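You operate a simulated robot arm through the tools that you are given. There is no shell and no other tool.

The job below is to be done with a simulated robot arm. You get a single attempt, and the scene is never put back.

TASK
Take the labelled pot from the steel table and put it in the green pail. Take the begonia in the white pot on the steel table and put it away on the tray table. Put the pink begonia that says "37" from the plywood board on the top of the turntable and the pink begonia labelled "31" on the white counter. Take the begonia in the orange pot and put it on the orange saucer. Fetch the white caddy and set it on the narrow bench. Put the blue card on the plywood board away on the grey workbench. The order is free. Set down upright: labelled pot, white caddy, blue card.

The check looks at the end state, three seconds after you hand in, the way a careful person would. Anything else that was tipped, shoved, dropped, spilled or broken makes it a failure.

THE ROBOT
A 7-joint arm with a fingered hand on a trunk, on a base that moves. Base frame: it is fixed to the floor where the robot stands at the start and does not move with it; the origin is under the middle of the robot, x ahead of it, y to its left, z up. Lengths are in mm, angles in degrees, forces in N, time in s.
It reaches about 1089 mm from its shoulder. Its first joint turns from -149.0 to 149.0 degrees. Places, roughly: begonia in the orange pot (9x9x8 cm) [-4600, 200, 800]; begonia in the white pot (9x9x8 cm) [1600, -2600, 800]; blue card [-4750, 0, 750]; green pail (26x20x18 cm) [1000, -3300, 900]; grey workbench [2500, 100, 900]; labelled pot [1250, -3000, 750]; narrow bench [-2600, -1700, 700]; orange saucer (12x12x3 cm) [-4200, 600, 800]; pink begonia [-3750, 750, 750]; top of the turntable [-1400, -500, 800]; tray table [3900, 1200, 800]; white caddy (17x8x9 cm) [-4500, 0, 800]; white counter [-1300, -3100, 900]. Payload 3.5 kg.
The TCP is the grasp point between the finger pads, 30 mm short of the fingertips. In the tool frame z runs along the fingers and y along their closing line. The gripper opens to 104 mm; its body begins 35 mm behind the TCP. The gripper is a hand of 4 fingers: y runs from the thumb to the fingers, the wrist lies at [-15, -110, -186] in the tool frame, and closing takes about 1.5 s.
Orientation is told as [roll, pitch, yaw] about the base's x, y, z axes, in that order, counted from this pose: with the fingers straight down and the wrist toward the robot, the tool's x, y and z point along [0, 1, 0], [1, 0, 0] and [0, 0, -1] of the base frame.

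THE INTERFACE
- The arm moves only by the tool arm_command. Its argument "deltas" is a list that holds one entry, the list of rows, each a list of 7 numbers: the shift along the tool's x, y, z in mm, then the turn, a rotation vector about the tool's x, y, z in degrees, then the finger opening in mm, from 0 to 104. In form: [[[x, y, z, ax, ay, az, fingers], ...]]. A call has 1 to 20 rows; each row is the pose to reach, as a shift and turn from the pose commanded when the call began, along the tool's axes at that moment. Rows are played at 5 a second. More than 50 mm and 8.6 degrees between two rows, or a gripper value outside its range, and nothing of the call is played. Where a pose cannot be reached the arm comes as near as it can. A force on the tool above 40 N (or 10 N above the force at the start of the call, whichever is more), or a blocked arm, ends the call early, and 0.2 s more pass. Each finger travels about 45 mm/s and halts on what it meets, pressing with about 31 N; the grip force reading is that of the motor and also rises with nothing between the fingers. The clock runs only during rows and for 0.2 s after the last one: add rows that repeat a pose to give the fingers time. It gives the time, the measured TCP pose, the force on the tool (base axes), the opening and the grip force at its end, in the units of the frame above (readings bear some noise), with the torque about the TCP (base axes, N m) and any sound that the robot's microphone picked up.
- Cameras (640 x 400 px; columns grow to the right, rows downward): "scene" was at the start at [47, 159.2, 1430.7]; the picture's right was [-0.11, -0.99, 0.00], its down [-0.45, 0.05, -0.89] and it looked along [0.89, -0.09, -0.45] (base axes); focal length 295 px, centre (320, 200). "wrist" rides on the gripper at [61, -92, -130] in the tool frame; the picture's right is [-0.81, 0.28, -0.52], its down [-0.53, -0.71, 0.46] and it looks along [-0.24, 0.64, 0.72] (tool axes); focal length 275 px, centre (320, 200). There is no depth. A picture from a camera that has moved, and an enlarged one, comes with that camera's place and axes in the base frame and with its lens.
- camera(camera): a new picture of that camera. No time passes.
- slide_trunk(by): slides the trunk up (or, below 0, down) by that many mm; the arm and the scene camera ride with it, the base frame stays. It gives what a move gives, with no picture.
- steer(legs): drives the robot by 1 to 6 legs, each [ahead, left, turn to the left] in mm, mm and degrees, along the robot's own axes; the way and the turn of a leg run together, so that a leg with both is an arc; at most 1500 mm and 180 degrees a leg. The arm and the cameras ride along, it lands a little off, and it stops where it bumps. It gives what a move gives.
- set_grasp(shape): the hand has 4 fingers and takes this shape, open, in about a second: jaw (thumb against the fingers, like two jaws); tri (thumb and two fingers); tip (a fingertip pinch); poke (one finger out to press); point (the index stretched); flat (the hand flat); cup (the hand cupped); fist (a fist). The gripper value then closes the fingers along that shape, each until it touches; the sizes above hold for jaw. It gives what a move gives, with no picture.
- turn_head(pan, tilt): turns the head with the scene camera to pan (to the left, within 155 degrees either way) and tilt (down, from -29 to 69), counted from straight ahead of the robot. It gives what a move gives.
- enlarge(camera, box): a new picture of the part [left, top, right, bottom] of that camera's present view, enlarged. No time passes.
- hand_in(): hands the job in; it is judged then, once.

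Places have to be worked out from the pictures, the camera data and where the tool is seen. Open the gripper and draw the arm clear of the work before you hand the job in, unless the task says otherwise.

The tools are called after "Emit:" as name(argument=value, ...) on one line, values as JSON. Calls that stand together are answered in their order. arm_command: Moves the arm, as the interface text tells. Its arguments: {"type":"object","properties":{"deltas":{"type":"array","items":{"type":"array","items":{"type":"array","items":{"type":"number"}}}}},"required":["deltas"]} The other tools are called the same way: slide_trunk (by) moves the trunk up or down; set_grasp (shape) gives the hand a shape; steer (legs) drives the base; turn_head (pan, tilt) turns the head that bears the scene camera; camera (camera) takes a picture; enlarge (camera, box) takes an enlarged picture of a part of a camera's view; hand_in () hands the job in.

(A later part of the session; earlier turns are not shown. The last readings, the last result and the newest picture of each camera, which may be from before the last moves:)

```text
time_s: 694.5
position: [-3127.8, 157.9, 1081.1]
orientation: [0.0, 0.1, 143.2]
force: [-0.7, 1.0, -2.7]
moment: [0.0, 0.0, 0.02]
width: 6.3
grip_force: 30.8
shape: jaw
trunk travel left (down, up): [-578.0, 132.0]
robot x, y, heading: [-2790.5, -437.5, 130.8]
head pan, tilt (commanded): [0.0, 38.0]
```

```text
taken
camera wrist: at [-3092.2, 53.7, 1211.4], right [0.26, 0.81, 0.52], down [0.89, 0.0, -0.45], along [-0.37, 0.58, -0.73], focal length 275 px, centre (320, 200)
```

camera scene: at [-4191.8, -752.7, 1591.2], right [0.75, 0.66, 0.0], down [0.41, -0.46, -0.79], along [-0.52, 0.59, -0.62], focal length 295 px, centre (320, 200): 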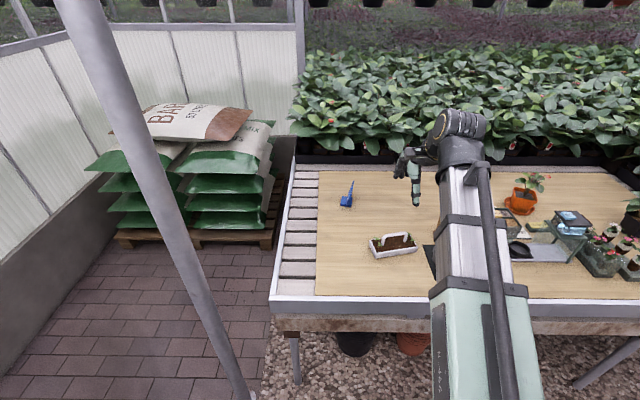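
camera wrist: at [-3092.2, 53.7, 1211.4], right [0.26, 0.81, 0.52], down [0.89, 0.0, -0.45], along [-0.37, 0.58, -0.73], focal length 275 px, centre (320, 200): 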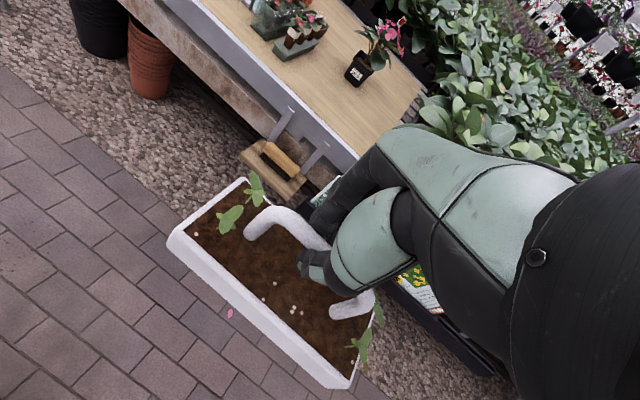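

Now I turn around (180°) to face the narrow bench.

Emit:
steer(legs=[[0, 0, 90], [0, 0, 90]])

Emit:
turn_head(pan=0, tilt=25)

Emit:
camera(camera="scene")

Emit:
camera(camera="wrist")

```text
time_s: 702.5
position: [-2457.4, -1028.7, 1081.6]
orientation: [0.0, 0.1, -36.8]
force: [0.0, -0.1, -2.4]
moment: [0.01, -0.02, -0.03]
width: 6.2
grip_force: 31.1
shape: jaw
trunk travel left (down, up): [-578.0, 132.0]
robot x, y, heading: [-2791.8, -432.0, -49.2]
head pan, tilt (commanded): [0.0, 38.0]
```

```text
time_s: 703.2
position: [-2457.0, -1029.6, 1082.4]
orientation: [0.0, 0.1, -36.9]
force: [0.9, -0.9, -2.3]
moment: [0.0, 0.01, -0.02]
width: 6.1
grip_force: 31.0
shape: jaw
trunk travel left (down, up): [-578.0, 132.0]
robot x, y, heading: [-2788.4, -436.9, -49.5]
head pan, tilt (commanded): [0.0, 25.0]
```

```text
taken
camera scene: at [-2631.1, -362.1, 1561.4], right [-0.76, -0.65, 0.0], down [-0.28, 0.32, -0.91], along [0.59, -0.69, -0.42], focal length 295 px, centre (320, 200)
```

scene: 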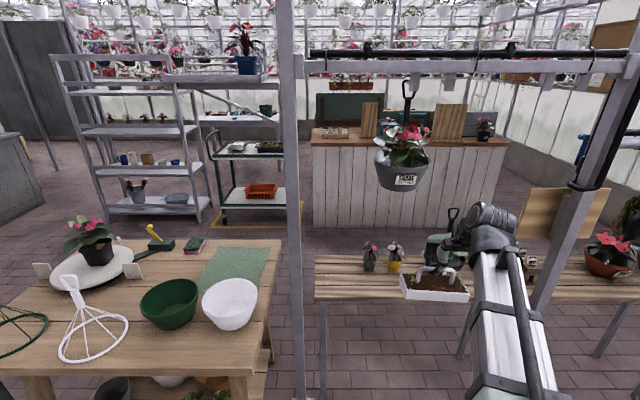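

```text
taken
camera wrist: at [-2493.9, -925.6, 1211.4], right [-0.27, -0.81, 0.52], down [-0.89, 0.0, -0.45], along [0.37, -0.58, -0.73], focal length 275 px, centre (320, 200)
```

wrist: 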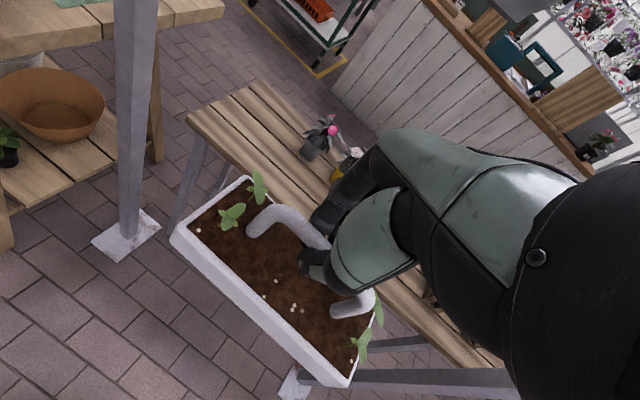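

The bench's near-left corner is confirmed by both cameras at (u≈−2215, v≈544, z≈700); a hanging basket (bottom z≈1190) is above, so I go in low. First I lower the trunk by 245 here in the free aisle, align the caddy with the bench and shift it 220 mm left.

Emit:
slide_trunk(by=-245)

Emit:
arm_command(deltas=[[[36, 8, 0, 0, 0, 2.1, 2], [72, 16, 0, 0, 0, 4.2, 2], [108, 24, 0, 0, 0, 6.3, 2], [144, 32, 0, 0, 0, 8.4, 2], [180, 40, 0, 0, 0, 10.5, 2], [215, 47.6, 0, 0, 0, 12.5, 2], [215, 47.6, 0, 0, 0, 12.5, 2]]])

Emit:
turn_head(pan=0, tilt=30)

Emit:
camera(camera="scene")

Emit:
camera(camera="wrist")

```text
time_s: 705.8
position: [-2456.9, -1028.4, 838.1]
orientation: [-0.1, 0.1, -36.8]
force: [0.3, 0.4, -3.2]
moment: [0.01, 0.01, 0.04]
width: 6.0
grip_force: 31.0
shape: jaw
trunk travel left (down, up): [-333.0, 377.0]
robot x, y, heading: [-2791.8, -433.4, -49.4]
head pan, tilt (commanded): [0.0, 25.0]
```

```text
time_s: 707.4
position: [-2289.3, -887.2, 837.1]
orientation: [0.1, 0.2, -49.4]
force: [0.7, 0.7, -1.7]
moment: [-0.04, 0.01, 0.03]
width: 6.1
grip_force: 31.7
shape: jaw
trunk travel left (down, up): [-333.0, 377.0]
robot x, y, heading: [-2791.5, -440.9, -49.5]
head pan, tilt (commanded): [0.0, 25.0]
```

```text
time_s: 708.0
position: [-2291.3, -887.1, 837.5]
orientation: [0.0, 0.1, -49.3]
force: [0.8, 0.4, -2.7]
moment: [0.02, 0.04, 0.01]
width: 6.2
grip_force: 31.1
shape: jaw
trunk travel left (down, up): [-333.0, 377.0]
robot x, y, heading: [-2790.1, -433.5, -49.4]
head pan, tilt (commanded): [0.0, 30.0]
```

```text
taken
camera scene: at [-2632.1, -360.7, 1308.5], right [-0.76, -0.65, 0.0], down [-0.33, 0.38, -0.87], along [0.56, -0.66, -0.5], focal length 295 px, centre (320, 200)
```

scene: 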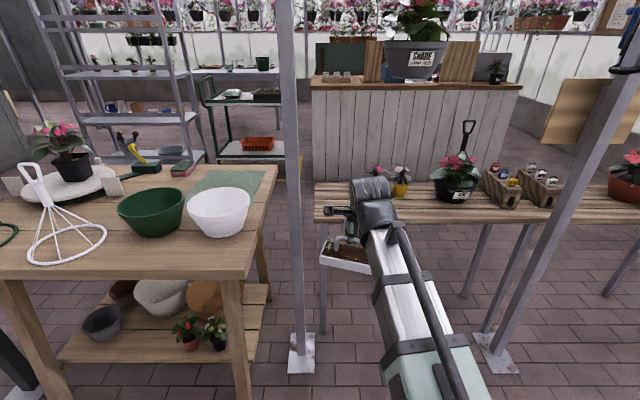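

```text
taken
camera wrist: at [-2304.6, -777.6, 967.1], right [-0.43, -0.74, 0.52], down [-0.87, 0.19, -0.45], along [0.23, -0.65, -0.73], focal length 275 px, centre (320, 200)
```

wrist: 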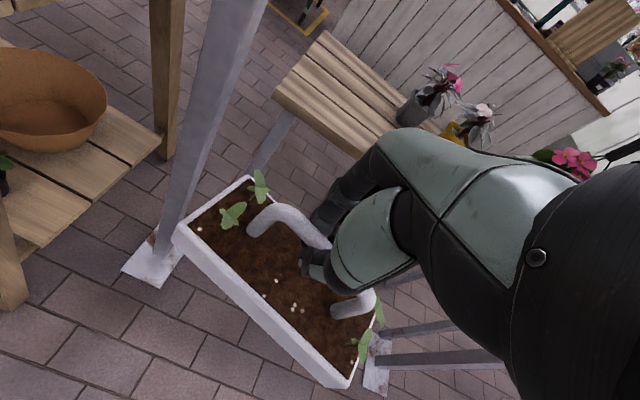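

Alignment looks right, with ~65 mm to the post on the left. I drive 300 mm ahead slowly toward the bench and check.

Emit:
steer(legs=[[300, 0, 0]])

Emit:
turn_head(pan=0, tilt=40)

Emit:
camera(camera="scene")

Emit:
camera(camera="wrist")

```text
time_s: 710.1
position: [-2096.0, -1116.1, 836.7]
orientation: [0.0, 0.0, -49.5]
force: [-0.4, -0.1, -3.2]
moment: [-0.04, 0.02, 0.01]
width: 6.4
grip_force: 31.1
shape: jaw
trunk travel left (down, up): [-333.0, 377.0]
robot x, y, heading: [-2598.3, -662.1, -49.6]
head pan, tilt (commanded): [0.0, 30.0]
```

```text
time_s: 710.8
position: [-2094.6, -1115.3, 838.0]
orientation: [0.0, 0.0, -49.3]
force: [0.1, 0.0, -2.9]
moment: [-0.05, -0.03, 0.0]
width: 6.3
grip_force: 30.4
shape: jaw
trunk travel left (down, up): [-333.0, 377.0]
robot x, y, heading: [-2594.4, -668.9, -49.6]
head pan, tilt (commanded): [0.0, 40.0]
```

```text
taken
camera scene: at [-2439.3, -586.0, 1293.2], right [-0.76, -0.65, 0.0], down [-0.42, 0.49, -0.77], along [0.5, -0.58, -0.64], focal length 295 px, centre (320, 200)
```

scene: 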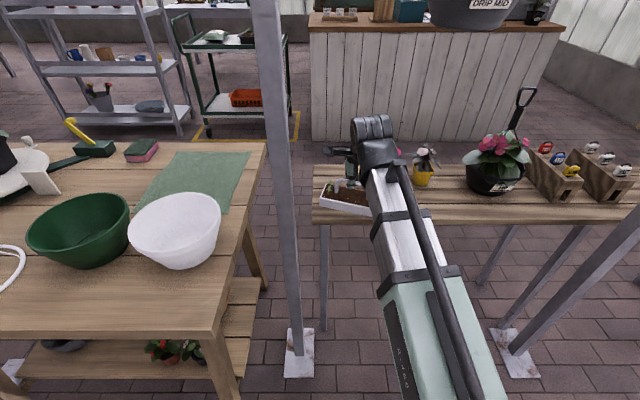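

```text
taken
camera wrist: at [-2108.5, -1007.1, 967.0], right [-0.43, -0.74, 0.52], down [-0.87, 0.19, -0.45], along [0.23, -0.65, -0.73], focal length 275 px, centre (320, 200)
```

wrist: 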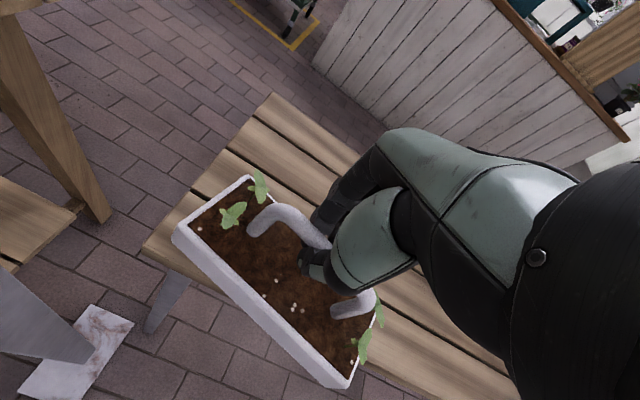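

The caddy is over the bench. I move it 75 mm further in and 12 mm right, then lower in steps to contact.

Emit:
arm_command(deltas=[[[-4, 25, 0, 0, 0, 0, 2], [-8, 50, 0, 0, 0, 0, 2], [-12, 75, 0, 0, 0, 0, 2], [-12, 75, 0, 0, 0, 0, 2]]])

Emit:
camera(camera="wrist")

Emit:
enlarge(camera="scene", box=[300, 100, 480, 240])

```text
time_s: 711.8
position: [-2056.1, -1181.8, 836.1]
orientation: [-0.1, 0.0, -49.4]
force: [-1.0, -0.1, -2.2]
moment: [-0.02, -0.02, -0.01]
width: 5.9
grip_force: 31.3
shape: jaw
trunk travel left (down, up): [-333.0, 377.0]
robot x, y, heading: [-2593.0, -662.5, -49.7]
head pan, tilt (commanded): [0.0, 40.0]
```

```text
taken
camera wrist: at [-2069.4, -1072.7, 966.4], right [-0.43, -0.74, 0.52], down [-0.87, 0.19, -0.45], along [0.23, -0.65, -0.73], focal length 275 px, centre (320, 200)
```

wrist: 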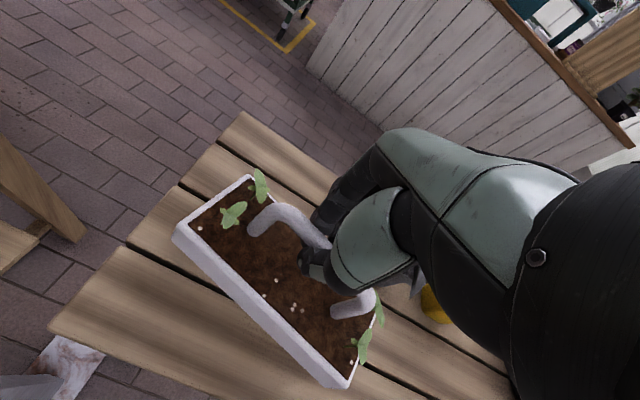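

```text
2.86 times, centred on (390, 170) of scene
camera zoom: at [-2439.3, -586.1, 1293.1], right [-0.76, -0.65, 0.0], down [-0.42, 0.49, -0.77], along [0.5, -0.58, -0.64], focal length 842 px, centre (120, 286)
```

zoom: 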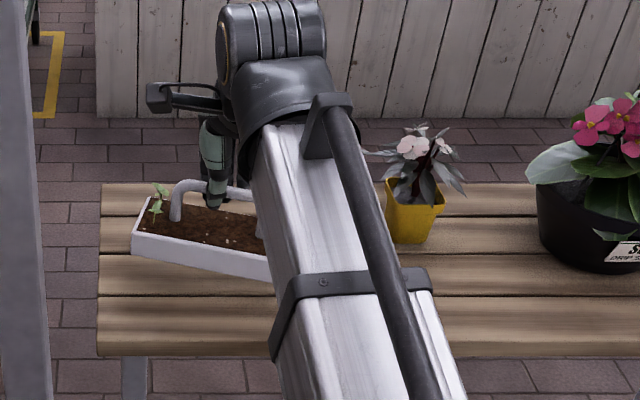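

Clear of the neighbouring pots. I lower 40 mm, then in 2 mm steps until contact.

Emit:
arm_command(deltas=[[[0, 0, 12, 0, 0, 0, 2], [0, 0, 24, 0, 0, 0, 2], [0, 0, 36, 0, 0, 0, 2], [0, 0, 40, 0, 0, 0, 2], [0, 0, 42.5, 0, 0, 0, 2], [0, 0, 45, 0, 0, 0, 2], [0, 0, 47, 0, 0, 0, 2], [0, 0, 49, 0, 0, 0, 2], [0, 0, 51, 0, 0, 0, 2], [0, 0, 53, 0, 0, 0, 2], [0, 0, 55, 0, 0, 0, 2]]])

Emit:
enlarge(camera="scene", box=[300, 100, 480, 240])

```text
time_s: 714.2
position: [-2055.4, -1180.4, 782.6]
orientation: [0.0, 0.1, -49.4]
force: [-0.2, 0.9, 0.7]
moment: [0.06, -0.01, -0.02]
width: 6.0
grip_force: 30.4
shape: jaw
trunk travel left (down, up): [-333.0, 377.0]
robot x, y, heading: [-2594.2, -664.3, -49.3]
head pan, tilt (commanded): [0.0, 40.0]
```

```text
2.86 times, centred on (390, 170) of scene
camera zoom: at [-2439.5, -585.8, 1293.2], right [-0.76, -0.65, 0.0], down [-0.42, 0.49, -0.77], along [0.5, -0.58, -0.64], focal length 842 px, centre (120, 286)
```

zoom: 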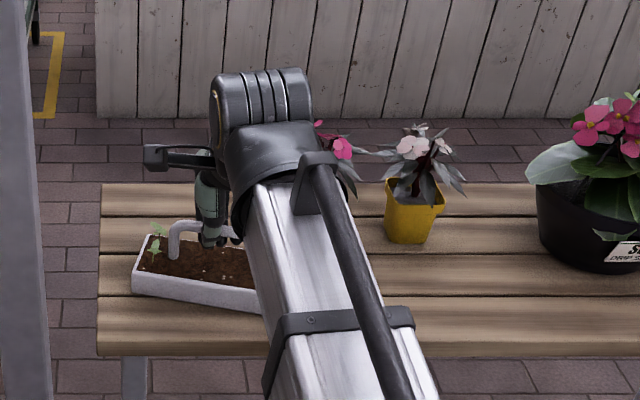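

The weight has come off (contact). One more millimetre, then I open the fingers.

Emit:
arm_command(deltas=[[[0, 0, 1, 0, 0, 0, 2], [0, 0, 1, 0, 0, 0, 2], [0, 0, 1, 0, 0, 0, 14], [0, 0, 1, 0, 0, 0, 24], [0, 0, 1, 0, 0, 0, 36], [0, 0, 1, 0, 0, 0, 48], [0, 0, 1, 0, 0, 0, 60], [0, 0, 1, 0, 0, 0, 70], [0, 0, 1, 0, 0, 0, 70]]])

Emit:
camera(camera="wrist")

Emit:
enlarge(camera="scene", box=[300, 100, 480, 240])

```text
time_s: 716.2
position: [-2054.7, -1181.1, 780.7]
orientation: [0.1, 0.1, -49.4]
force: [0.1, -0.1, -0.2]
moment: [0.0, -0.02, 0.02]
width: 69.7
grip_force: 0.1
shape: jaw
trunk travel left (down, up): [-333.0, 377.0]
robot x, y, heading: [-2598.9, -661.0, -50.0]
head pan, tilt (commanded): [0.0, 40.0]
```

```text
taken
camera wrist: at [-2068.7, -1071.8, 911.2], right [-0.43, -0.74, 0.52], down [-0.87, 0.19, -0.45], along [0.23, -0.65, -0.73], focal length 275 px, centre (320, 200)
```

wrist: 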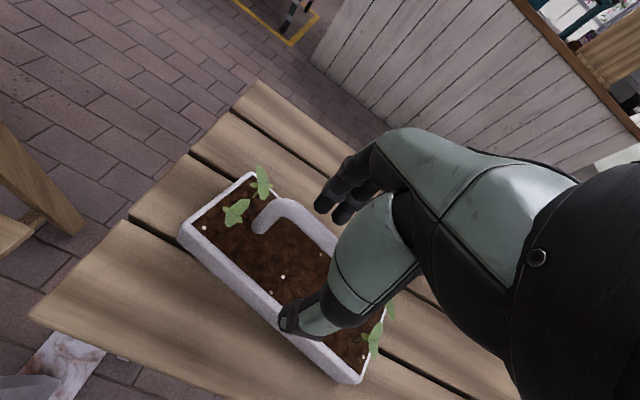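

```text
2.86 times, centred on (390, 170) of scene
camera zoom: at [-2439.5, -585.9, 1293.2], right [-0.76, -0.65, 0.0], down [-0.42, 0.49, -0.77], along [0.5, -0.58, -0.64], focal length 842 px, centre (120, 286)
```

zoom: 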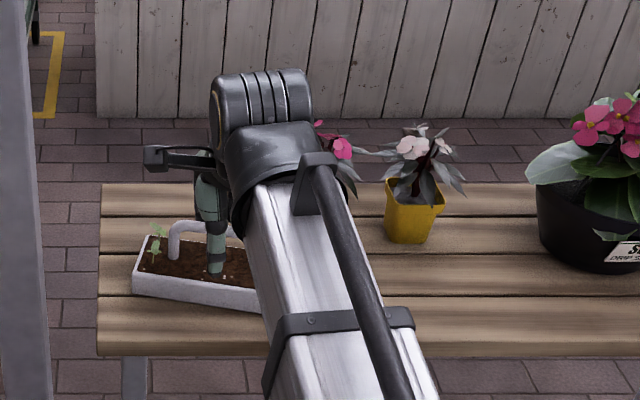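

The caddy stands upright on the narrow bench. I lift the hand 80 mm straight up and then back the robot away before raising further.

Emit:
arm_command(deltas=[[[0, 0, -15, 0, 0, 0, 70], [0, 0, -35, 0, 0, 0, 70], [0, 0, -60, 0, 0, 0, 70], [0, 0, -90, 0, 0, 0, 70], [0, 0, -90, 0, 0, 0, 70]]])

Emit:
camera(camera="wrist")

Emit:
steer(legs=[[-320, 0, 0]])

Emit:
camera(camera="scene")

```text
time_s: 717.4
position: [-2055.2, -1181.2, 873.3]
orientation: [-0.1, 0.2, -49.4]
force: [-0.3, -0.3, 0.6]
moment: [0.01, 0.02, -0.02]
width: 69.7
grip_force: 0.1
shape: jaw
trunk travel left (down, up): [-333.0, 377.0]
robot x, y, heading: [-2599.8, -663.9, -49.7]
head pan, tilt (commanded): [0.0, 40.0]
```

```text
taken
camera wrist: at [-2068.7, -1071.7, 1002.7], right [-0.44, -0.74, 0.52], down [-0.87, 0.19, -0.45], along [0.23, -0.65, -0.73], focal length 275 px, centre (320, 200)
```

wrist: 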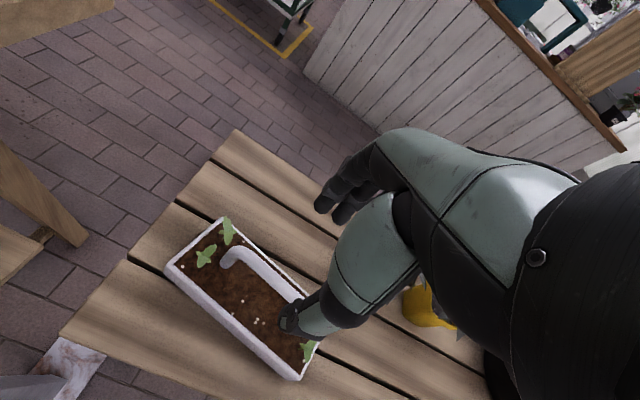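

```text
time_s: 719.5
position: [-2266.0, -938.6, 871.9]
orientation: [0.0, 0.1, -49.6]
force: [0.4, -0.4, 0.3]
moment: [-0.01, -0.01, 0.04]
width: 69.4
grip_force: 0.1
shape: jaw
trunk travel left (down, up): [-333.0, 377.0]
robot x, y, heading: [-2801.5, -420.4, -49.5]
head pan, tilt (commanded): [0.0, 40.0]
```

```text
taken
camera scene: at [-2647.3, -342.1, 1293.2], right [-0.76, -0.65, 0.0], down [-0.42, 0.49, -0.77], along [0.5, -0.58, -0.64], focal length 295 px, centre (320, 200)
```

scene: 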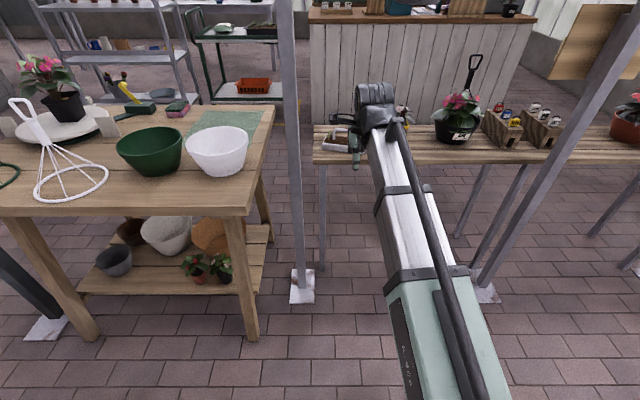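

The caddy task is done. I raise the trunk, turn back toward the plywood board and strafe left to look at the blue card.

Emit:
slide_trunk(by=250)

Emit:
steer(legs=[[-50, 0, 0], [0, 0, -90], [0, 0, -89.9], [0, 1200, 0], [480, 0, 0]])

Emit:
turn_head(pan=0, tilt=38)

Emit:
camera(camera="scene")

Emit:
camera(camera="wrist")

```text
time_s: 722.1
position: [-2266.0, -938.5, 1122.2]
orientation: [0.1, 0.1, -49.5]
force: [-0.2, 1.3, 0.1]
moment: [-0.02, -0.02, 0.03]
width: 69.8
grip_force: 0.0
shape: jaw
trunk travel left (down, up): [-583.0, 127.0]
robot x, y, heading: [-2806.1, -416.2, -49.8]
head pan, tilt (commanded): [0.0, 40.0]
```

```text
time_s: 738.8
position: [-4582.0, -283.5, 1122.9]
orientation: [0.1, 0.1, 129.8]
force: [-1.2, 0.5, -0.2]
moment: [-0.01, 0.03, 0.01]
width: 69.8
grip_force: 0.1
shape: jaw
trunk travel left (down, up): [-583.0, 127.0]
robot x, y, heading: [-4047.2, -803.9, 129.9]
head pan, tilt (commanded): [0.0, 40.0]
```

```text
time_s: 739.4
position: [-4581.8, -281.9, 1122.9]
orientation: [0.0, 0.1, 129.9]
force: [0.3, -0.4, 0.1]
moment: [0.01, 0.0, 0.0]
width: 69.9
grip_force: 0.1
shape: jaw
trunk travel left (down, up): [-583.0, 127.0]
robot x, y, heading: [-4043.6, -805.7, 129.9]
head pan, tilt (commanded): [0.0, 38.0]
```

```text
taken
camera scene: at [-4203.2, -884.6, 1546.1], right [0.77, 0.64, 0.0], down [0.39, -0.47, -0.79], along [-0.5, 0.61, -0.62], focal length 295 px, centre (320, 200)
```

scene: 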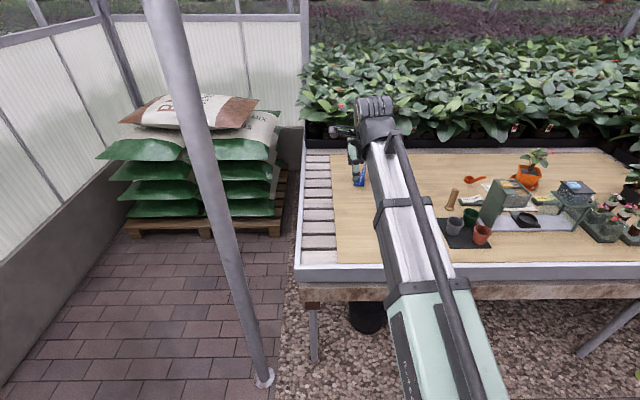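

```text
taken
camera wrist: at [-4570.0, -392.6, 1252.3], right [0.44, 0.73, 0.52], down [0.87, -0.21, -0.45], along [-0.23, 0.65, -0.73], focal length 275 px, centre (320, 200)
```

wrist: 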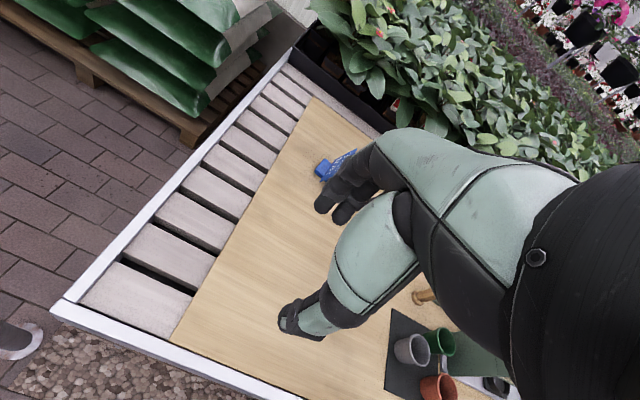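

The blue card is ahead, partly hidden by the hand. I shift the arm right a bit to see it and enlarge.

Emit:
arm_command(deltas=[[[-45, 0, 0, 0, 0, 0, 104], [-90, 0, 0, 0, 0, 0, 104], [-135, 0, 0, 0, 0, 0, 104], [-180, 0, 0, 0, 0, 0, 104], [-180, 0, 0, 0, 0, 0, 104]]])

Emit:
enlarge(camera="scene", box=[330, 140, 410, 220])

Emit:
enlarge(camera="wrist", box=[200, 60, 400, 240])

```text
time_s: 740.6
position: [-4441.5, -168.0, 1123.0]
orientation: [0.1, 0.1, 130.0]
force: [1.0, 0.3, -0.1]
moment: [0.01, -0.03, -0.03]
width: 103.6
grip_force: 0.1
shape: jaw
trunk travel left (down, up): [-583.0, 127.0]
robot x, y, heading: [-4046.4, -807.9, 130.0]
head pan, tilt (commanded): [0.0, 38.0]
```

```text
5.00 times, centred on (370, 180) of scene
camera zoom: at [-4203.1, -884.6, 1546.2], right [0.77, 0.64, 0.0], down [0.39, -0.47, -0.79], along [-0.5, 0.61, -0.62], focal length 1473 px, centre (70, 300)
```

zoom: 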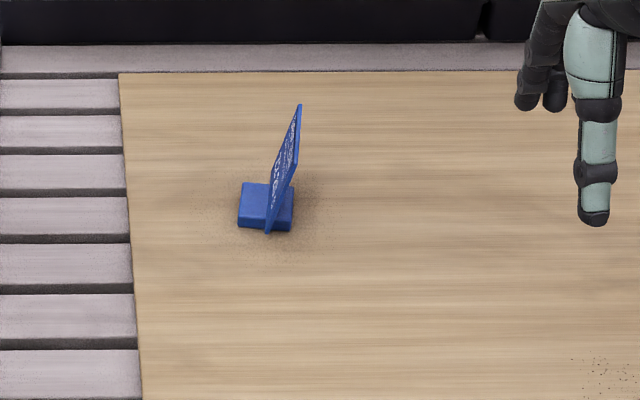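

```text
2.22 times, centred on (300, 150) of wrist
camera zoom: at [-4430.2, -276.1, 1252.3], right [0.44, 0.73, 0.52], down [0.87, -0.21, -0.45], along [-0.23, 0.65, -0.73], focal length 612 px, centre (364, 311)
```

zoom: 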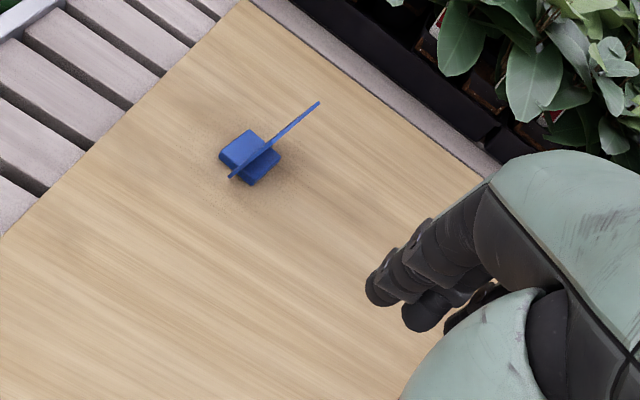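

The card stands in a slotted block ≈47×50×22 mm at about (−4790, 125), its plane at heading ≈110°. I drive closer and bring the wrist camera nearer for a better look.

Emit:
steer(legs=[[200, 0, 0]])

Emit:
arm_command(deltas=[[[40, 20, 0, 0, 0, 0, 104], [80, 40, 0, 0, 0, 0, 104], [80, 40, 0, 0, 0, 0, 104]]])

Emit:
slide_trunk(by=-120)

Emit:
enlarge(camera="scene", box=[310, 120, 410, 220])

Emit:
camera(camera="wrist")

```text
time_s: 742.2
position: [-4570.4, -10.9, 1121.7]
orientation: [0.0, 0.0, 129.8]
force: [-0.8, 0.8, -0.7]
moment: [0.01, 0.02, -0.03]
width: 103.5
grip_force: 0.1
shape: jaw
trunk travel left (down, up): [-583.0, 127.0]
robot x, y, heading: [-4181.1, -649.3, 129.4]
head pan, tilt (commanded): [0.0, 38.0]
```

```text
time_s: 743.0
position: [-4656.6, -34.4, 1121.5]
orientation: [0.1, 0.2, 129.7]
force: [-0.2, -0.3, 0.2]
moment: [-0.02, 0.0, 0.01]
width: 103.6
grip_force: 0.1
shape: jaw
trunk travel left (down, up): [-583.0, 127.0]
robot x, y, heading: [-4170.1, -651.8, 129.8]
head pan, tilt (commanded): [0.0, 38.0]
```

```text
time_s: 744.5
position: [-4656.6, -33.8, 1002.1]
orientation: [0.0, 0.1, 129.8]
force: [1.2, 0.2, 0.5]
moment: [0.01, -0.01, 0.01]
width: 103.7
grip_force: 0.1
shape: jaw
trunk travel left (down, up): [-463.0, 247.0]
robot x, y, heading: [-4173.8, -651.9, 129.8]
head pan, tilt (commanded): [0.0, 38.0]
```

```text
4.00 times, centred on (360, 170) of scene
camera zoom: at [-4331.8, -730.0, 1426.2], right [0.77, 0.64, 0.0], down [0.39, -0.47, -0.79], along [-0.5, 0.61, -0.62], focal length 1179 px, centre (160, 320)
```

zoom: 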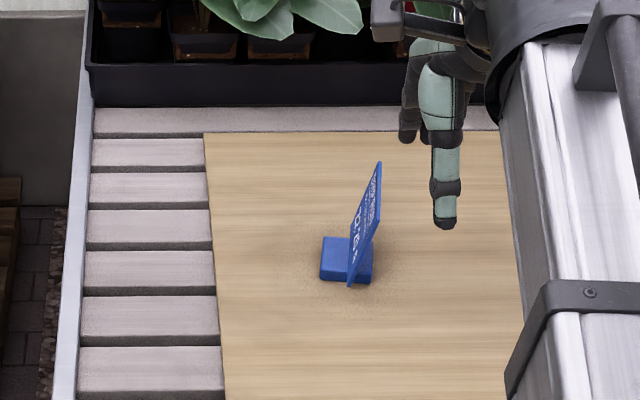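

```text
taken
camera wrist: at [-4644.9, -143.7, 1131.8], right [0.45, 0.73, 0.52], down [0.87, -0.21, -0.45], along [-0.23, 0.65, -0.73], focal length 275 px, centre (320, 200)
```

wrist: 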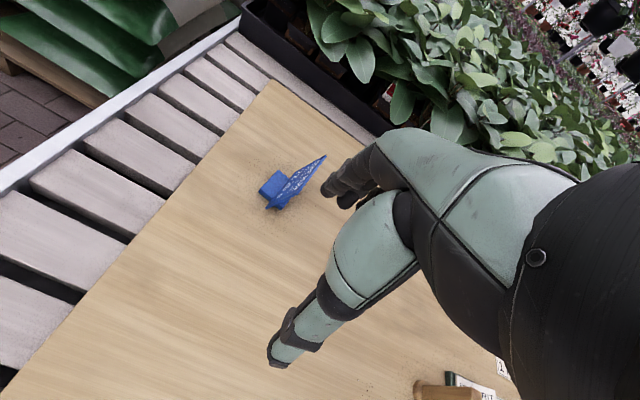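

Emit:
enlarge(camera="wrist", box=[230, 130, 350, 240])

Emit:
enlarge(camera="scene", box=[340, 140, 380, 200])

```text
3.64 times, centred on (290, 185) of wrist
camera zoom: at [-4644.9, -143.7, 1131.8], right [0.45, 0.73, 0.52], down [0.87, -0.21, -0.45], along [-0.23, 0.65, -0.73], focal length 1001 px, centre (429, 254)
```

zoom: 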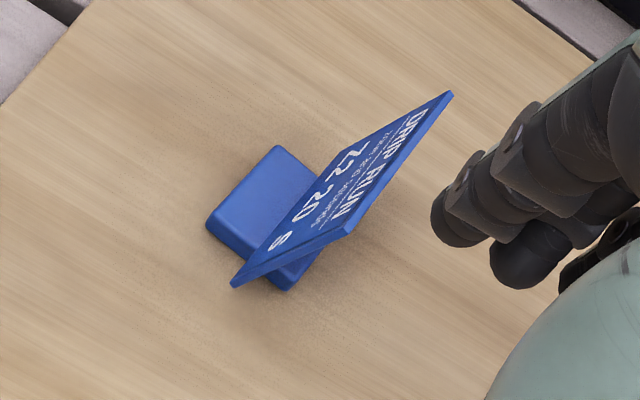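

```text
6.67 times, centred on (360, 170) of scene
camera zoom: at [-4331.8, -730.0, 1426.2], right [0.77, 0.64, 0.0], down [0.39, -0.47, -0.79], along [-0.5, 0.61, -0.62], focal length 1965 px, centre (53, 400)
```

zoom: 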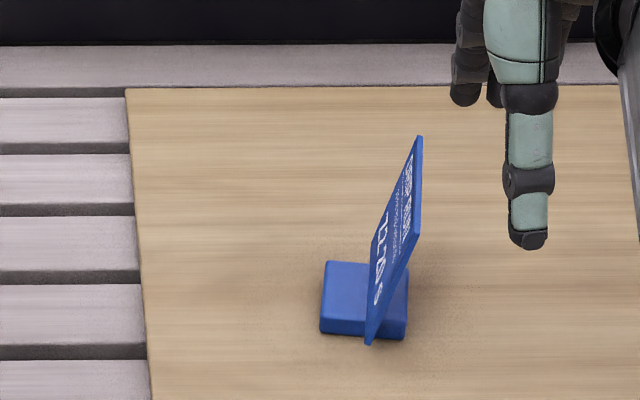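

Now it's clear: the "card" is a plaque ≈101×79×5 mm ("22 20 DRIP RUN") leaning ~15° to the right in a small block base, top edge from (−4756,91) to (−4809,178) at z≈837. I turn the hand +98° about z so it can pinch the plaque across its thickness.

Emit:
arm_command(deltas=[[[0, 0, 0, 0, 0, 8.2, 104], [0, 0, 0, 0, 0, 16.4, 104], [0, 0, 0, 0, 0, 24.6, 104], [0, 0, 0, 0, 0, 32.8, 104], [0, 0, 0, 0, 0, 41, 104], [0, 0, 0, 0, 0, 49.2, 104], [0, 0, 0, 0, 0, 57.4, 104], [0, 0, 0, 0, 0, 65.6, 104], [0, 0, 0, 0, 0, 73.8, 104], [0, 0, 0, 0, 0, 82, 104], [0, 0, 0, 0, 0, 90.2, 104], [0, 0, 0, 0, 0, 98.4, 104], [0, 0, 0, 0, 0, 98.4, 104]]])

Emit:
arm_command(deltas=[[[0, 0, 0, 5.1, 0, 0, 104], [0, 0, 0, 10.2, 0, 0, 104], [0, 0, 0, 15.3, 0, 0, 104], [0, 0, 0, 15.3, 0, 0, 104]]])

Emit:
camera(camera="wrist")

Emit:
camera(camera="scene")

```text
time_s: 747.3
position: [-4655.2, -34.9, 1001.1]
orientation: [0.0, 0.0, 31.3]
force: [-0.5, 1.0, 0.0]
moment: [0.03, 0.02, -0.01]
width: 103.7
grip_force: 0.1
shape: jaw
trunk travel left (down, up): [-463.0, 247.0]
robot x, y, heading: [-4174.9, -651.3, 129.6]
head pan, tilt (commanded): [0.0, 38.0]
```

```text
time_s: 748.3
position: [-4655.7, -34.8, 1002.8]
orientation: [-0.1, 15.3, 31.5]
force: [0.2, 0.0, -0.4]
moment: [-0.04, 0.01, -0.01]
width: 103.8
grip_force: 0.1
shape: jaw
trunk travel left (down, up): [-463.0, 247.0]
robot x, y, heading: [-4176.1, -653.1, 129.6]
head pan, tilt (commanded): [0.0, 38.0]
```

```text
taken
camera wrist: at [-4735.2, -10.0, 1151.1], right [0.77, -0.48, 0.43], down [-0.41, -0.88, -0.25], along [0.49, 0.02, -0.87], focal length 275 px, centre (320, 200)
```

wrist: 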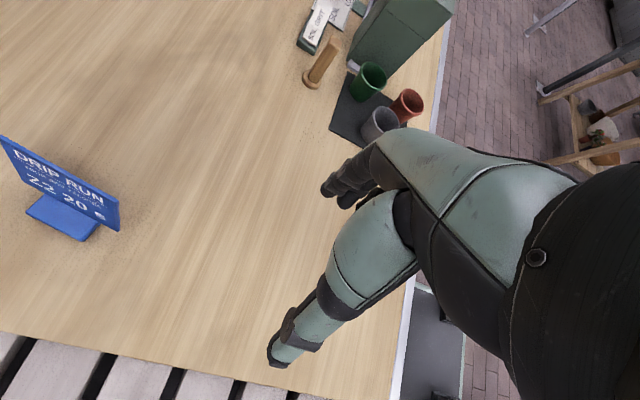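

```text
taken
camera scene: at [-4331.7, -729.9, 1426.2], right [0.77, 0.64, 0.0], down [0.39, -0.47, -0.79], along [-0.5, 0.61, -0.62], focal length 295 px, centre (320, 200)
```

scene: 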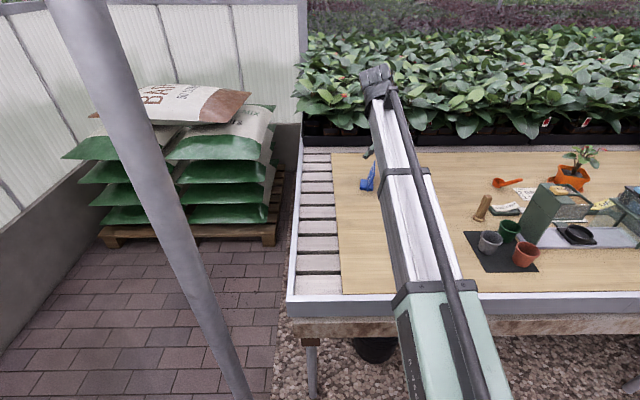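

The wrist camera now sees the plaque's face. I enlarge to refine its corners.

Emit:
enlarge(camera="wrist", box=[0, 110, 150, 260])

```text
2.67 times, centred on (75, 185) of wrist
camera zoom: at [-4735.2, -10.0, 1151.1], right [0.77, -0.48, 0.43], down [-0.41, -0.88, -0.25], along [0.49, 0.02, -0.87], focal length 734 px, centre (973, 240)
```

zoom: 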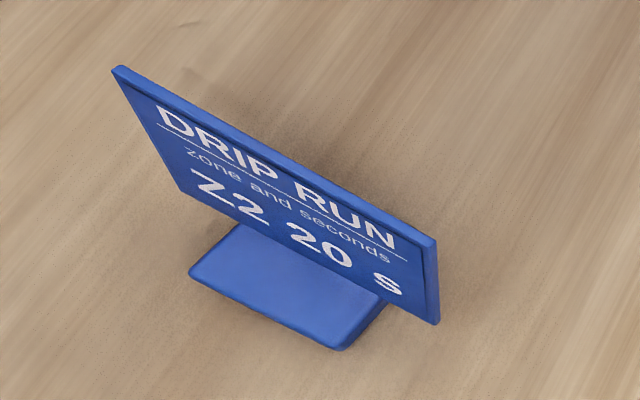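

All corners agree within 3 mm. I move the hand to 110 mm above the plaque along its own plane.

Emit:
arm_command(deltas=[[[42, 5, 15, 0, 0, 0, 104], [84, 9.5, 30, 0, 0, 0, 104], [126, 14.3, 45, 0, 0, 0, 104], [168, 19, 60, 0, 0, 0, 104], [209, 23.8, 75.4, 0, 0, 0, 104], [209, 23.8, 75.4, 0, 0, 0, 104], [209, 23.8, 75.4, 0, 0, 0, 104]]])

Emit:
camera(camera="wrist")

Emit:
enlarge(camera="scene", box=[330, 100, 450, 220])

```text
time_s: 749.9
position: [-4715.8, 92.2, 911.9]
orientation: [0.0, 15.3, 31.5]
force: [0.6, -0.4, -0.3]
moment: [-0.02, -0.02, -0.01]
width: 103.4
grip_force: 0.1
shape: jaw
out of reach, approached as far as the arm can: row 4, 5, 6, 7
trunk travel left (down, up): [-463.0, 247.0]
robot x, y, heading: [-4175.4, -652.9, 129.8]
head pan, tilt (commanded): [0.0, 38.0]
```

```text
taken
camera wrist: at [-4794.3, 115.3, 1061.0], right [0.77, -0.48, 0.43], down [-0.41, -0.88, -0.25], along [0.49, 0.02, -0.87], focal length 275 px, centre (320, 200)
```

wrist: 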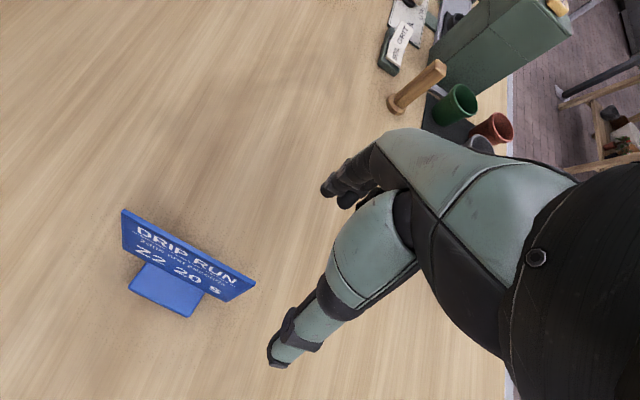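

```text
3.33 times, centred on (390, 160) of scene
camera zoom: at [-4331.8, -730.0, 1426.1], right [0.77, 0.64, 0.0], down [0.39, -0.47, -0.79], along [-0.5, 0.61, -0.62], focal length 982 px, centre (87, 333)
```

zoom: 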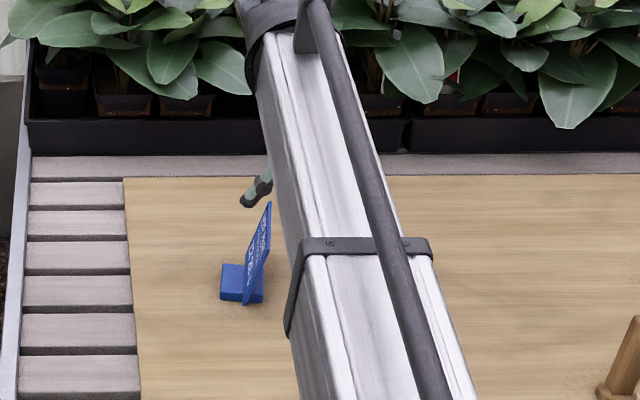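

The target is ~75 mm beyond reach from here. I look straight down to see how much room the base has before the bench.

Emit:
turn_head(pan=0, tilt=69)

Emit:
camera(camera="scene")

Emit:
turn_head(pan=40, tilt=60)

Emit:
camera(camera="scene")

```text
time_s: 750.8
position: [-4716.1, 91.1, 912.9]
orientation: [0.0, 15.3, 31.5]
force: [-0.4, 0.3, 0.3]
moment: [-0.03, 0.01, -0.01]
width: 103.6
grip_force: 0.0
shape: jaw
trunk travel left (down, up): [-463.0, 247.0]
robot x, y, heading: [-4175.0, -652.6, 129.5]
head pan, tilt (commanded): [0.0, 68.8]
```

```text
taken
camera scene: at [-4312.5, -753.3, 1387.1], right [0.77, 0.64, 0.0], down [0.6, -0.72, -0.36], along [-0.23, 0.28, -0.93], focal length 295 px, centre (320, 200)
```

scene: 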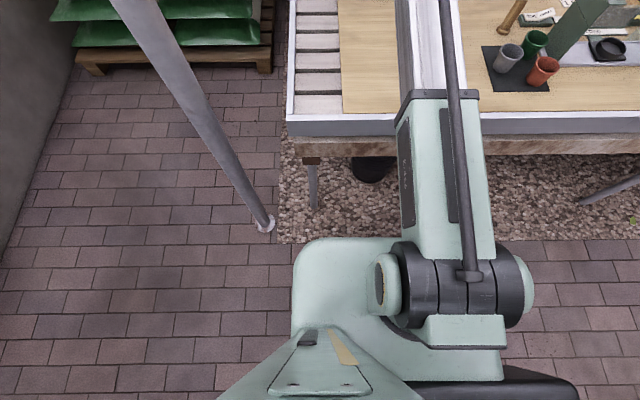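

```text
time_s: 751.9
position: [-4715.1, 90.8, 911.0]
orientation: [0.0, 15.3, 31.5]
force: [-0.1, -0.4, 0.0]
moment: [-0.01, -0.04, -0.01]
width: 103.7
grip_force: 0.1
shape: jaw
trunk travel left (down, up): [-463.0, 247.0]
robot x, y, heading: [-4174.6, -650.4, 129.8]
head pan, tilt (commanded): [40.0, 60.0]
```

```text
taken
camera scene: at [-4342.2, -784.4, 1396.4], right [0.18, 0.98, 0.0], down [0.85, -0.15, -0.5], along [-0.49, 0.09, -0.87], focal length 295 px, centre (320, 200)
```

scene: 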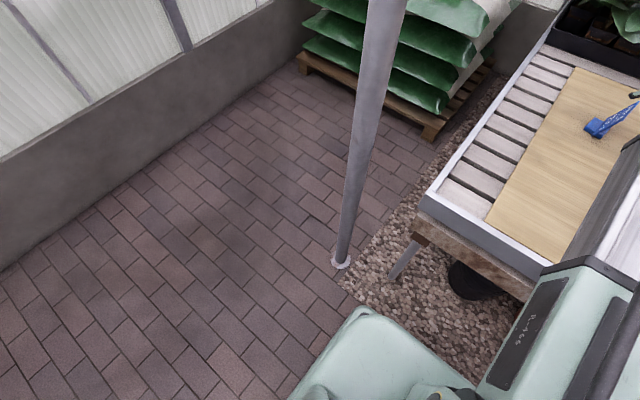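

The base front is ~110 mm short of the bench edge and the bench legs are well behind, so I can move 80 mm closer.

Emit:
steer(legs=[[80, 0, 0]])

Emit:
turn_head(pan=0, tilt=38)

Emit:
camera(camera="wrist")

```text
time_s: 753.0
position: [-4767.4, 152.7, 912.0]
orientation: [0.1, 15.3, 31.5]
force: [-0.5, -0.4, -0.5]
moment: [-0.02, 0.01, 0.0]
width: 103.8
grip_force: 0.0
shape: jaw
trunk travel left (down, up): [-463.0, 247.0]
robot x, y, heading: [-4230.2, -587.5, 129.6]
head pan, tilt (commanded): [40.0, 60.0]
```

```text
time_s: 754.0
position: [-4766.8, 152.4, 911.9]
orientation: [0.0, 15.3, 31.5]
force: [0.6, -0.7, -0.2]
moment: [0.01, 0.03, 0.02]
width: 103.5
grip_force: 0.1
shape: jaw
trunk travel left (down, up): [-463.0, 247.0]
robot x, y, heading: [-4225.1, -591.0, 129.8]
head pan, tilt (commanded): [0.0, 38.0]
```

```text
taken
camera wrist: at [-4846.6, 176.9, 1061.0], right [0.77, -0.48, 0.43], down [-0.41, -0.88, -0.25], along [0.49, 0.02, -0.87], focal length 275 px, centre (320, 200)
```

wrist: 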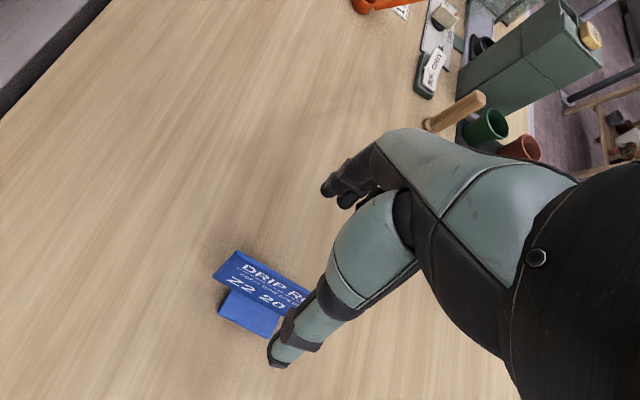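

I send a null command to see where the commanded pose now lies relative to the arm.

Emit:
arm_command(deltas=[[[0, 0, 0, 0, 0, 0, 104], [0, 0, 0, 0, 0, 0, 104]]])

```text
time_s: 754.6
position: [-4768.8, 152.3, 911.6]
orientation: [0.1, 15.3, 31.5]
force: [-1.3, -0.6, 0.4]
moment: [-0.01, 0.01, -0.01]
width: 103.9
grip_force: 0.0
shape: jaw
trunk travel left (down, up): [-463.0, 247.0]
robot x, y, heading: [-4226.7, -587.6, 129.9]
head pan, tilt (commanded): [0.0, 38.0]
```

The commanded pose matches. I trim 9 mm back / 2 mm left and descend 97 mm along the plaque's plane.

Emit:
arm_command(deltas=[[[-9.3, -2, 0, 0, 0, 0, 104], [-9.3, -2, 25, 0, 0, 0, 104], [-9.3, -2, 50, 0, 0, 0, 104], [-9.3, -2, 75, 0, 0, 0, 104], [-9.3, -2, 95, 0, 0, 0, 104], [-9.3, -2, 95, 0, 0, 0, 104]]])

Emit:
camera(camera="wrist")

Emit:
enlarge(camera="scene", box=[320, 130, 440, 250])

```text
time_s: 756.0
position: [-4787.3, 132.7, 820.8]
orientation: [0.0, 15.3, 31.5]
force: [0.0, -0.3, 0.2]
moment: [-0.02, 0.01, 0.02]
width: 103.9
grip_force: 0.1
shape: jaw
trunk travel left (down, up): [-463.0, 247.0]
robot x, y, heading: [-4229.8, -590.7, 130.0]
head pan, tilt (commanded): [0.0, 38.0]
```

```text
taken
camera wrist: at [-4865.6, 155.8, 970.4], right [0.77, -0.48, 0.43], down [-0.41, -0.88, -0.25], along [0.49, 0.02, -0.87], focal length 275 px, centre (320, 200)
```

wrist: 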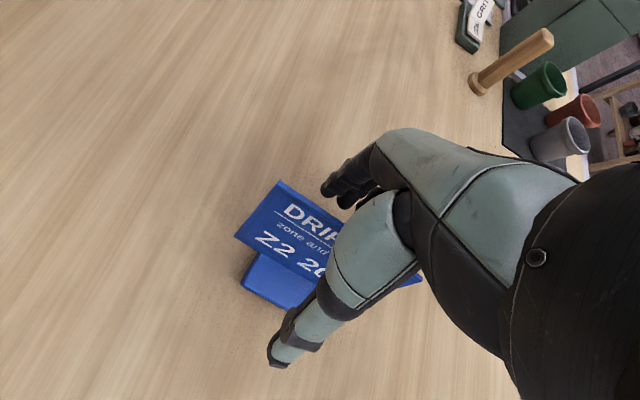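

```text
3.33 times, centred on (380, 190) of scene
camera zoom: at [-4383.5, -668.0, 1426.1], right [0.77, 0.64, 0.0], down [0.39, -0.47, -0.79], along [-0.5, 0.61, -0.62], focal length 982 px, centre (120, 233)
```

zoom: 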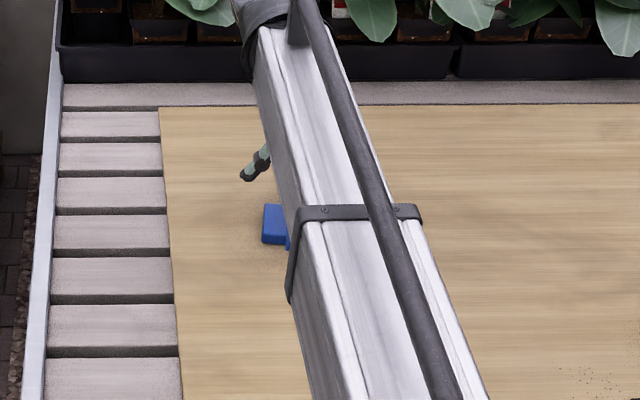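

The plaque's top edge lies between thumb and fingers. I lower 3 mm more and close.

Emit:
arm_command(deltas=[[[0, 0, 3, 0, 0, 0, 92], [0, 0, 3, 0, 0, 0, 80], [0, 0, 3, 0, 0, 0, 66], [0, 0, 3, 0, 0, 0, 52], [0, 0, 3, 0, 0, 0, 40], [0, 0, 3, 0, 0, 0, 28], [0, 0, 3, 0, 0, 0, 16], [0, 0, 3, 0, 0, 0, 6], [0, 0, 3, 0, 0, 0, 0], [0, 0, 3, 0, 0, 0, 0]]])

Emit:
camera(camera="wrist")

```text
time_s: 758.2
position: [-4787.4, 130.8, 819.1]
orientation: [0.0, 15.2, 31.5]
force: [0.1, 0.3, 1.1]
moment: [0.02, 0.02, -0.02]
width: 0.1
grip_force: 30.8
shape: jaw
trunk travel left (down, up): [-463.0, 247.0]
robot x, y, heading: [-4225.6, -584.2, 129.8]
head pan, tilt (commanded): [0.0, 38.0]
```

```text
taken
camera wrist: at [-4866.1, 154.7, 967.8], right [0.77, -0.48, 0.43], down [-0.41, -0.88, -0.25], along [0.49, 0.02, -0.87], focal length 275 px, centre (320, 200)
```

wrist: 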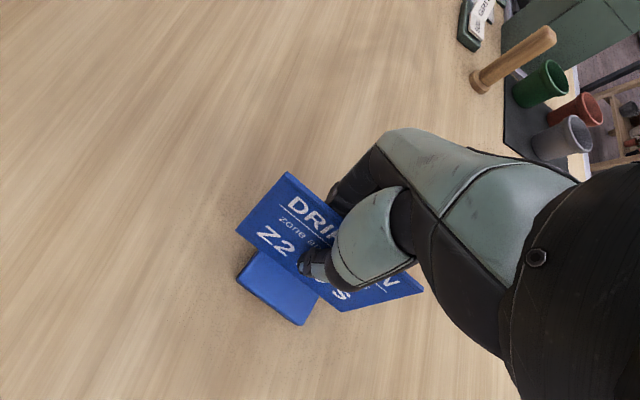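

The fingers have closed with the plaque between them. I lift 20 mm gently and check.

Emit:
arm_command(deltas=[[[0, 0, 0, 0, 0, 0, 0], [0, 1.3, -4.8, 0, 0, 0, 0], [0, 2.6, -9.6, 0, 0, 0, 0], [0, 5.3, -19.3, 0, 0, 0, 0], [0, 5.3, -19.3, 0, 0, 0, 0]]])

Emit:
camera(camera="wrist")

Emit:
enlarge(camera="scene", box=[320, 130, 440, 250])

```text
time_s: 759.4
position: [-4777.4, 136.0, 834.7]
orientation: [0.0, 15.4, 31.5]
force: [-0.2, -0.3, 0.1]
moment: [0.0, 0.01, 0.0]
width: 0.1
grip_force: 30.9
shape: jaw
trunk travel left (down, up): [-463.0, 247.0]
robot x, y, heading: [-4226.5, -590.8, 129.9]
head pan, tilt (commanded): [0.0, 38.0]
```

```text
taken
camera wrist: at [-4856.5, 160.1, 983.5], right [0.77, -0.48, 0.43], down [-0.41, -0.88, -0.25], along [0.5, 0.02, -0.87], focal length 275 px, centre (320, 200)
```

wrist: 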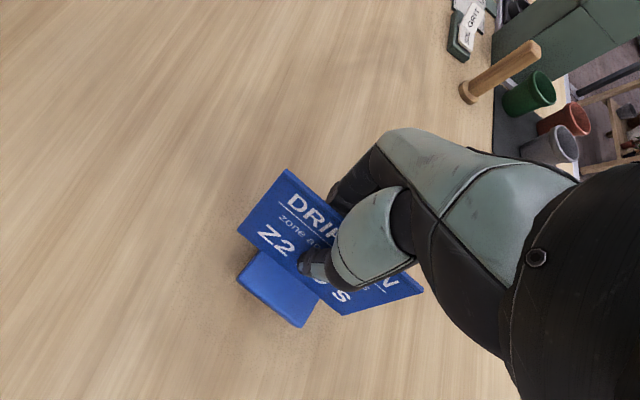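

```text
3.33 times, centred on (380, 190) of scene
camera zoom: at [-4383.4, -668.0, 1426.2], right [0.77, 0.64, 0.0], down [0.39, -0.47, -0.79], along [-0.5, 0.61, -0.62], focal length 982 px, centre (120, 233)
```

zoom: 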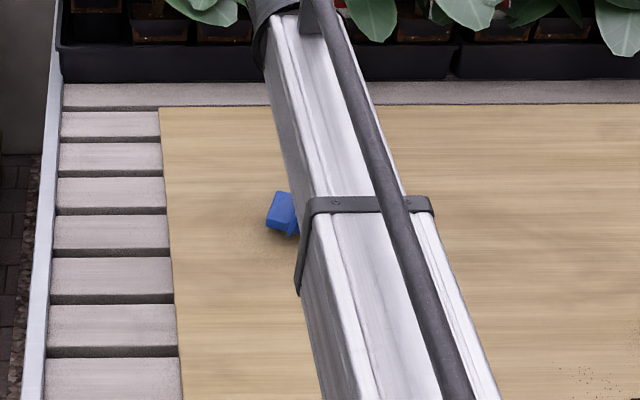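

The plaque is firmly held, but the block base looks slightly tilted now. I take close-ups to judge its tilt.

Emit:
enlarge(camera="wrist", box=[200, 130, 440, 350])

Emit:
enlarge(camera="scene", box=[340, 170, 400, 220])

```text
1.82 times, centred on (320, 240) of wrist
camera zoom: at [-4856.5, 160.1, 983.5], right [0.77, -0.48, 0.43], down [-0.41, -0.88, -0.25], along [0.5, 0.02, -0.87], focal length 500 px, centre (320, 127)
```

zoom: 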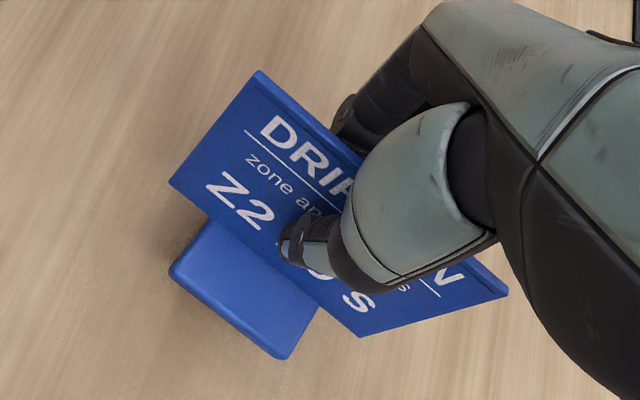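

```text
8.00 times, centred on (370, 195) of scene
camera zoom: at [-4383.4, -668.0, 1426.2], right [0.77, 0.64, 0.0], down [0.39, -0.47, -0.79], along [-0.5, 0.61, -0.62], focal length 2358 px, centre (-80, 240)
```

zoom: 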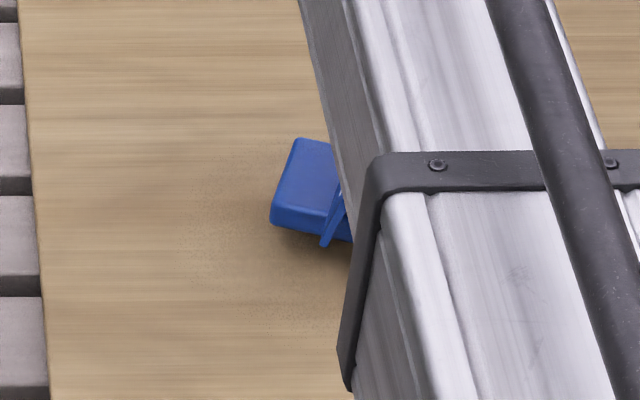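

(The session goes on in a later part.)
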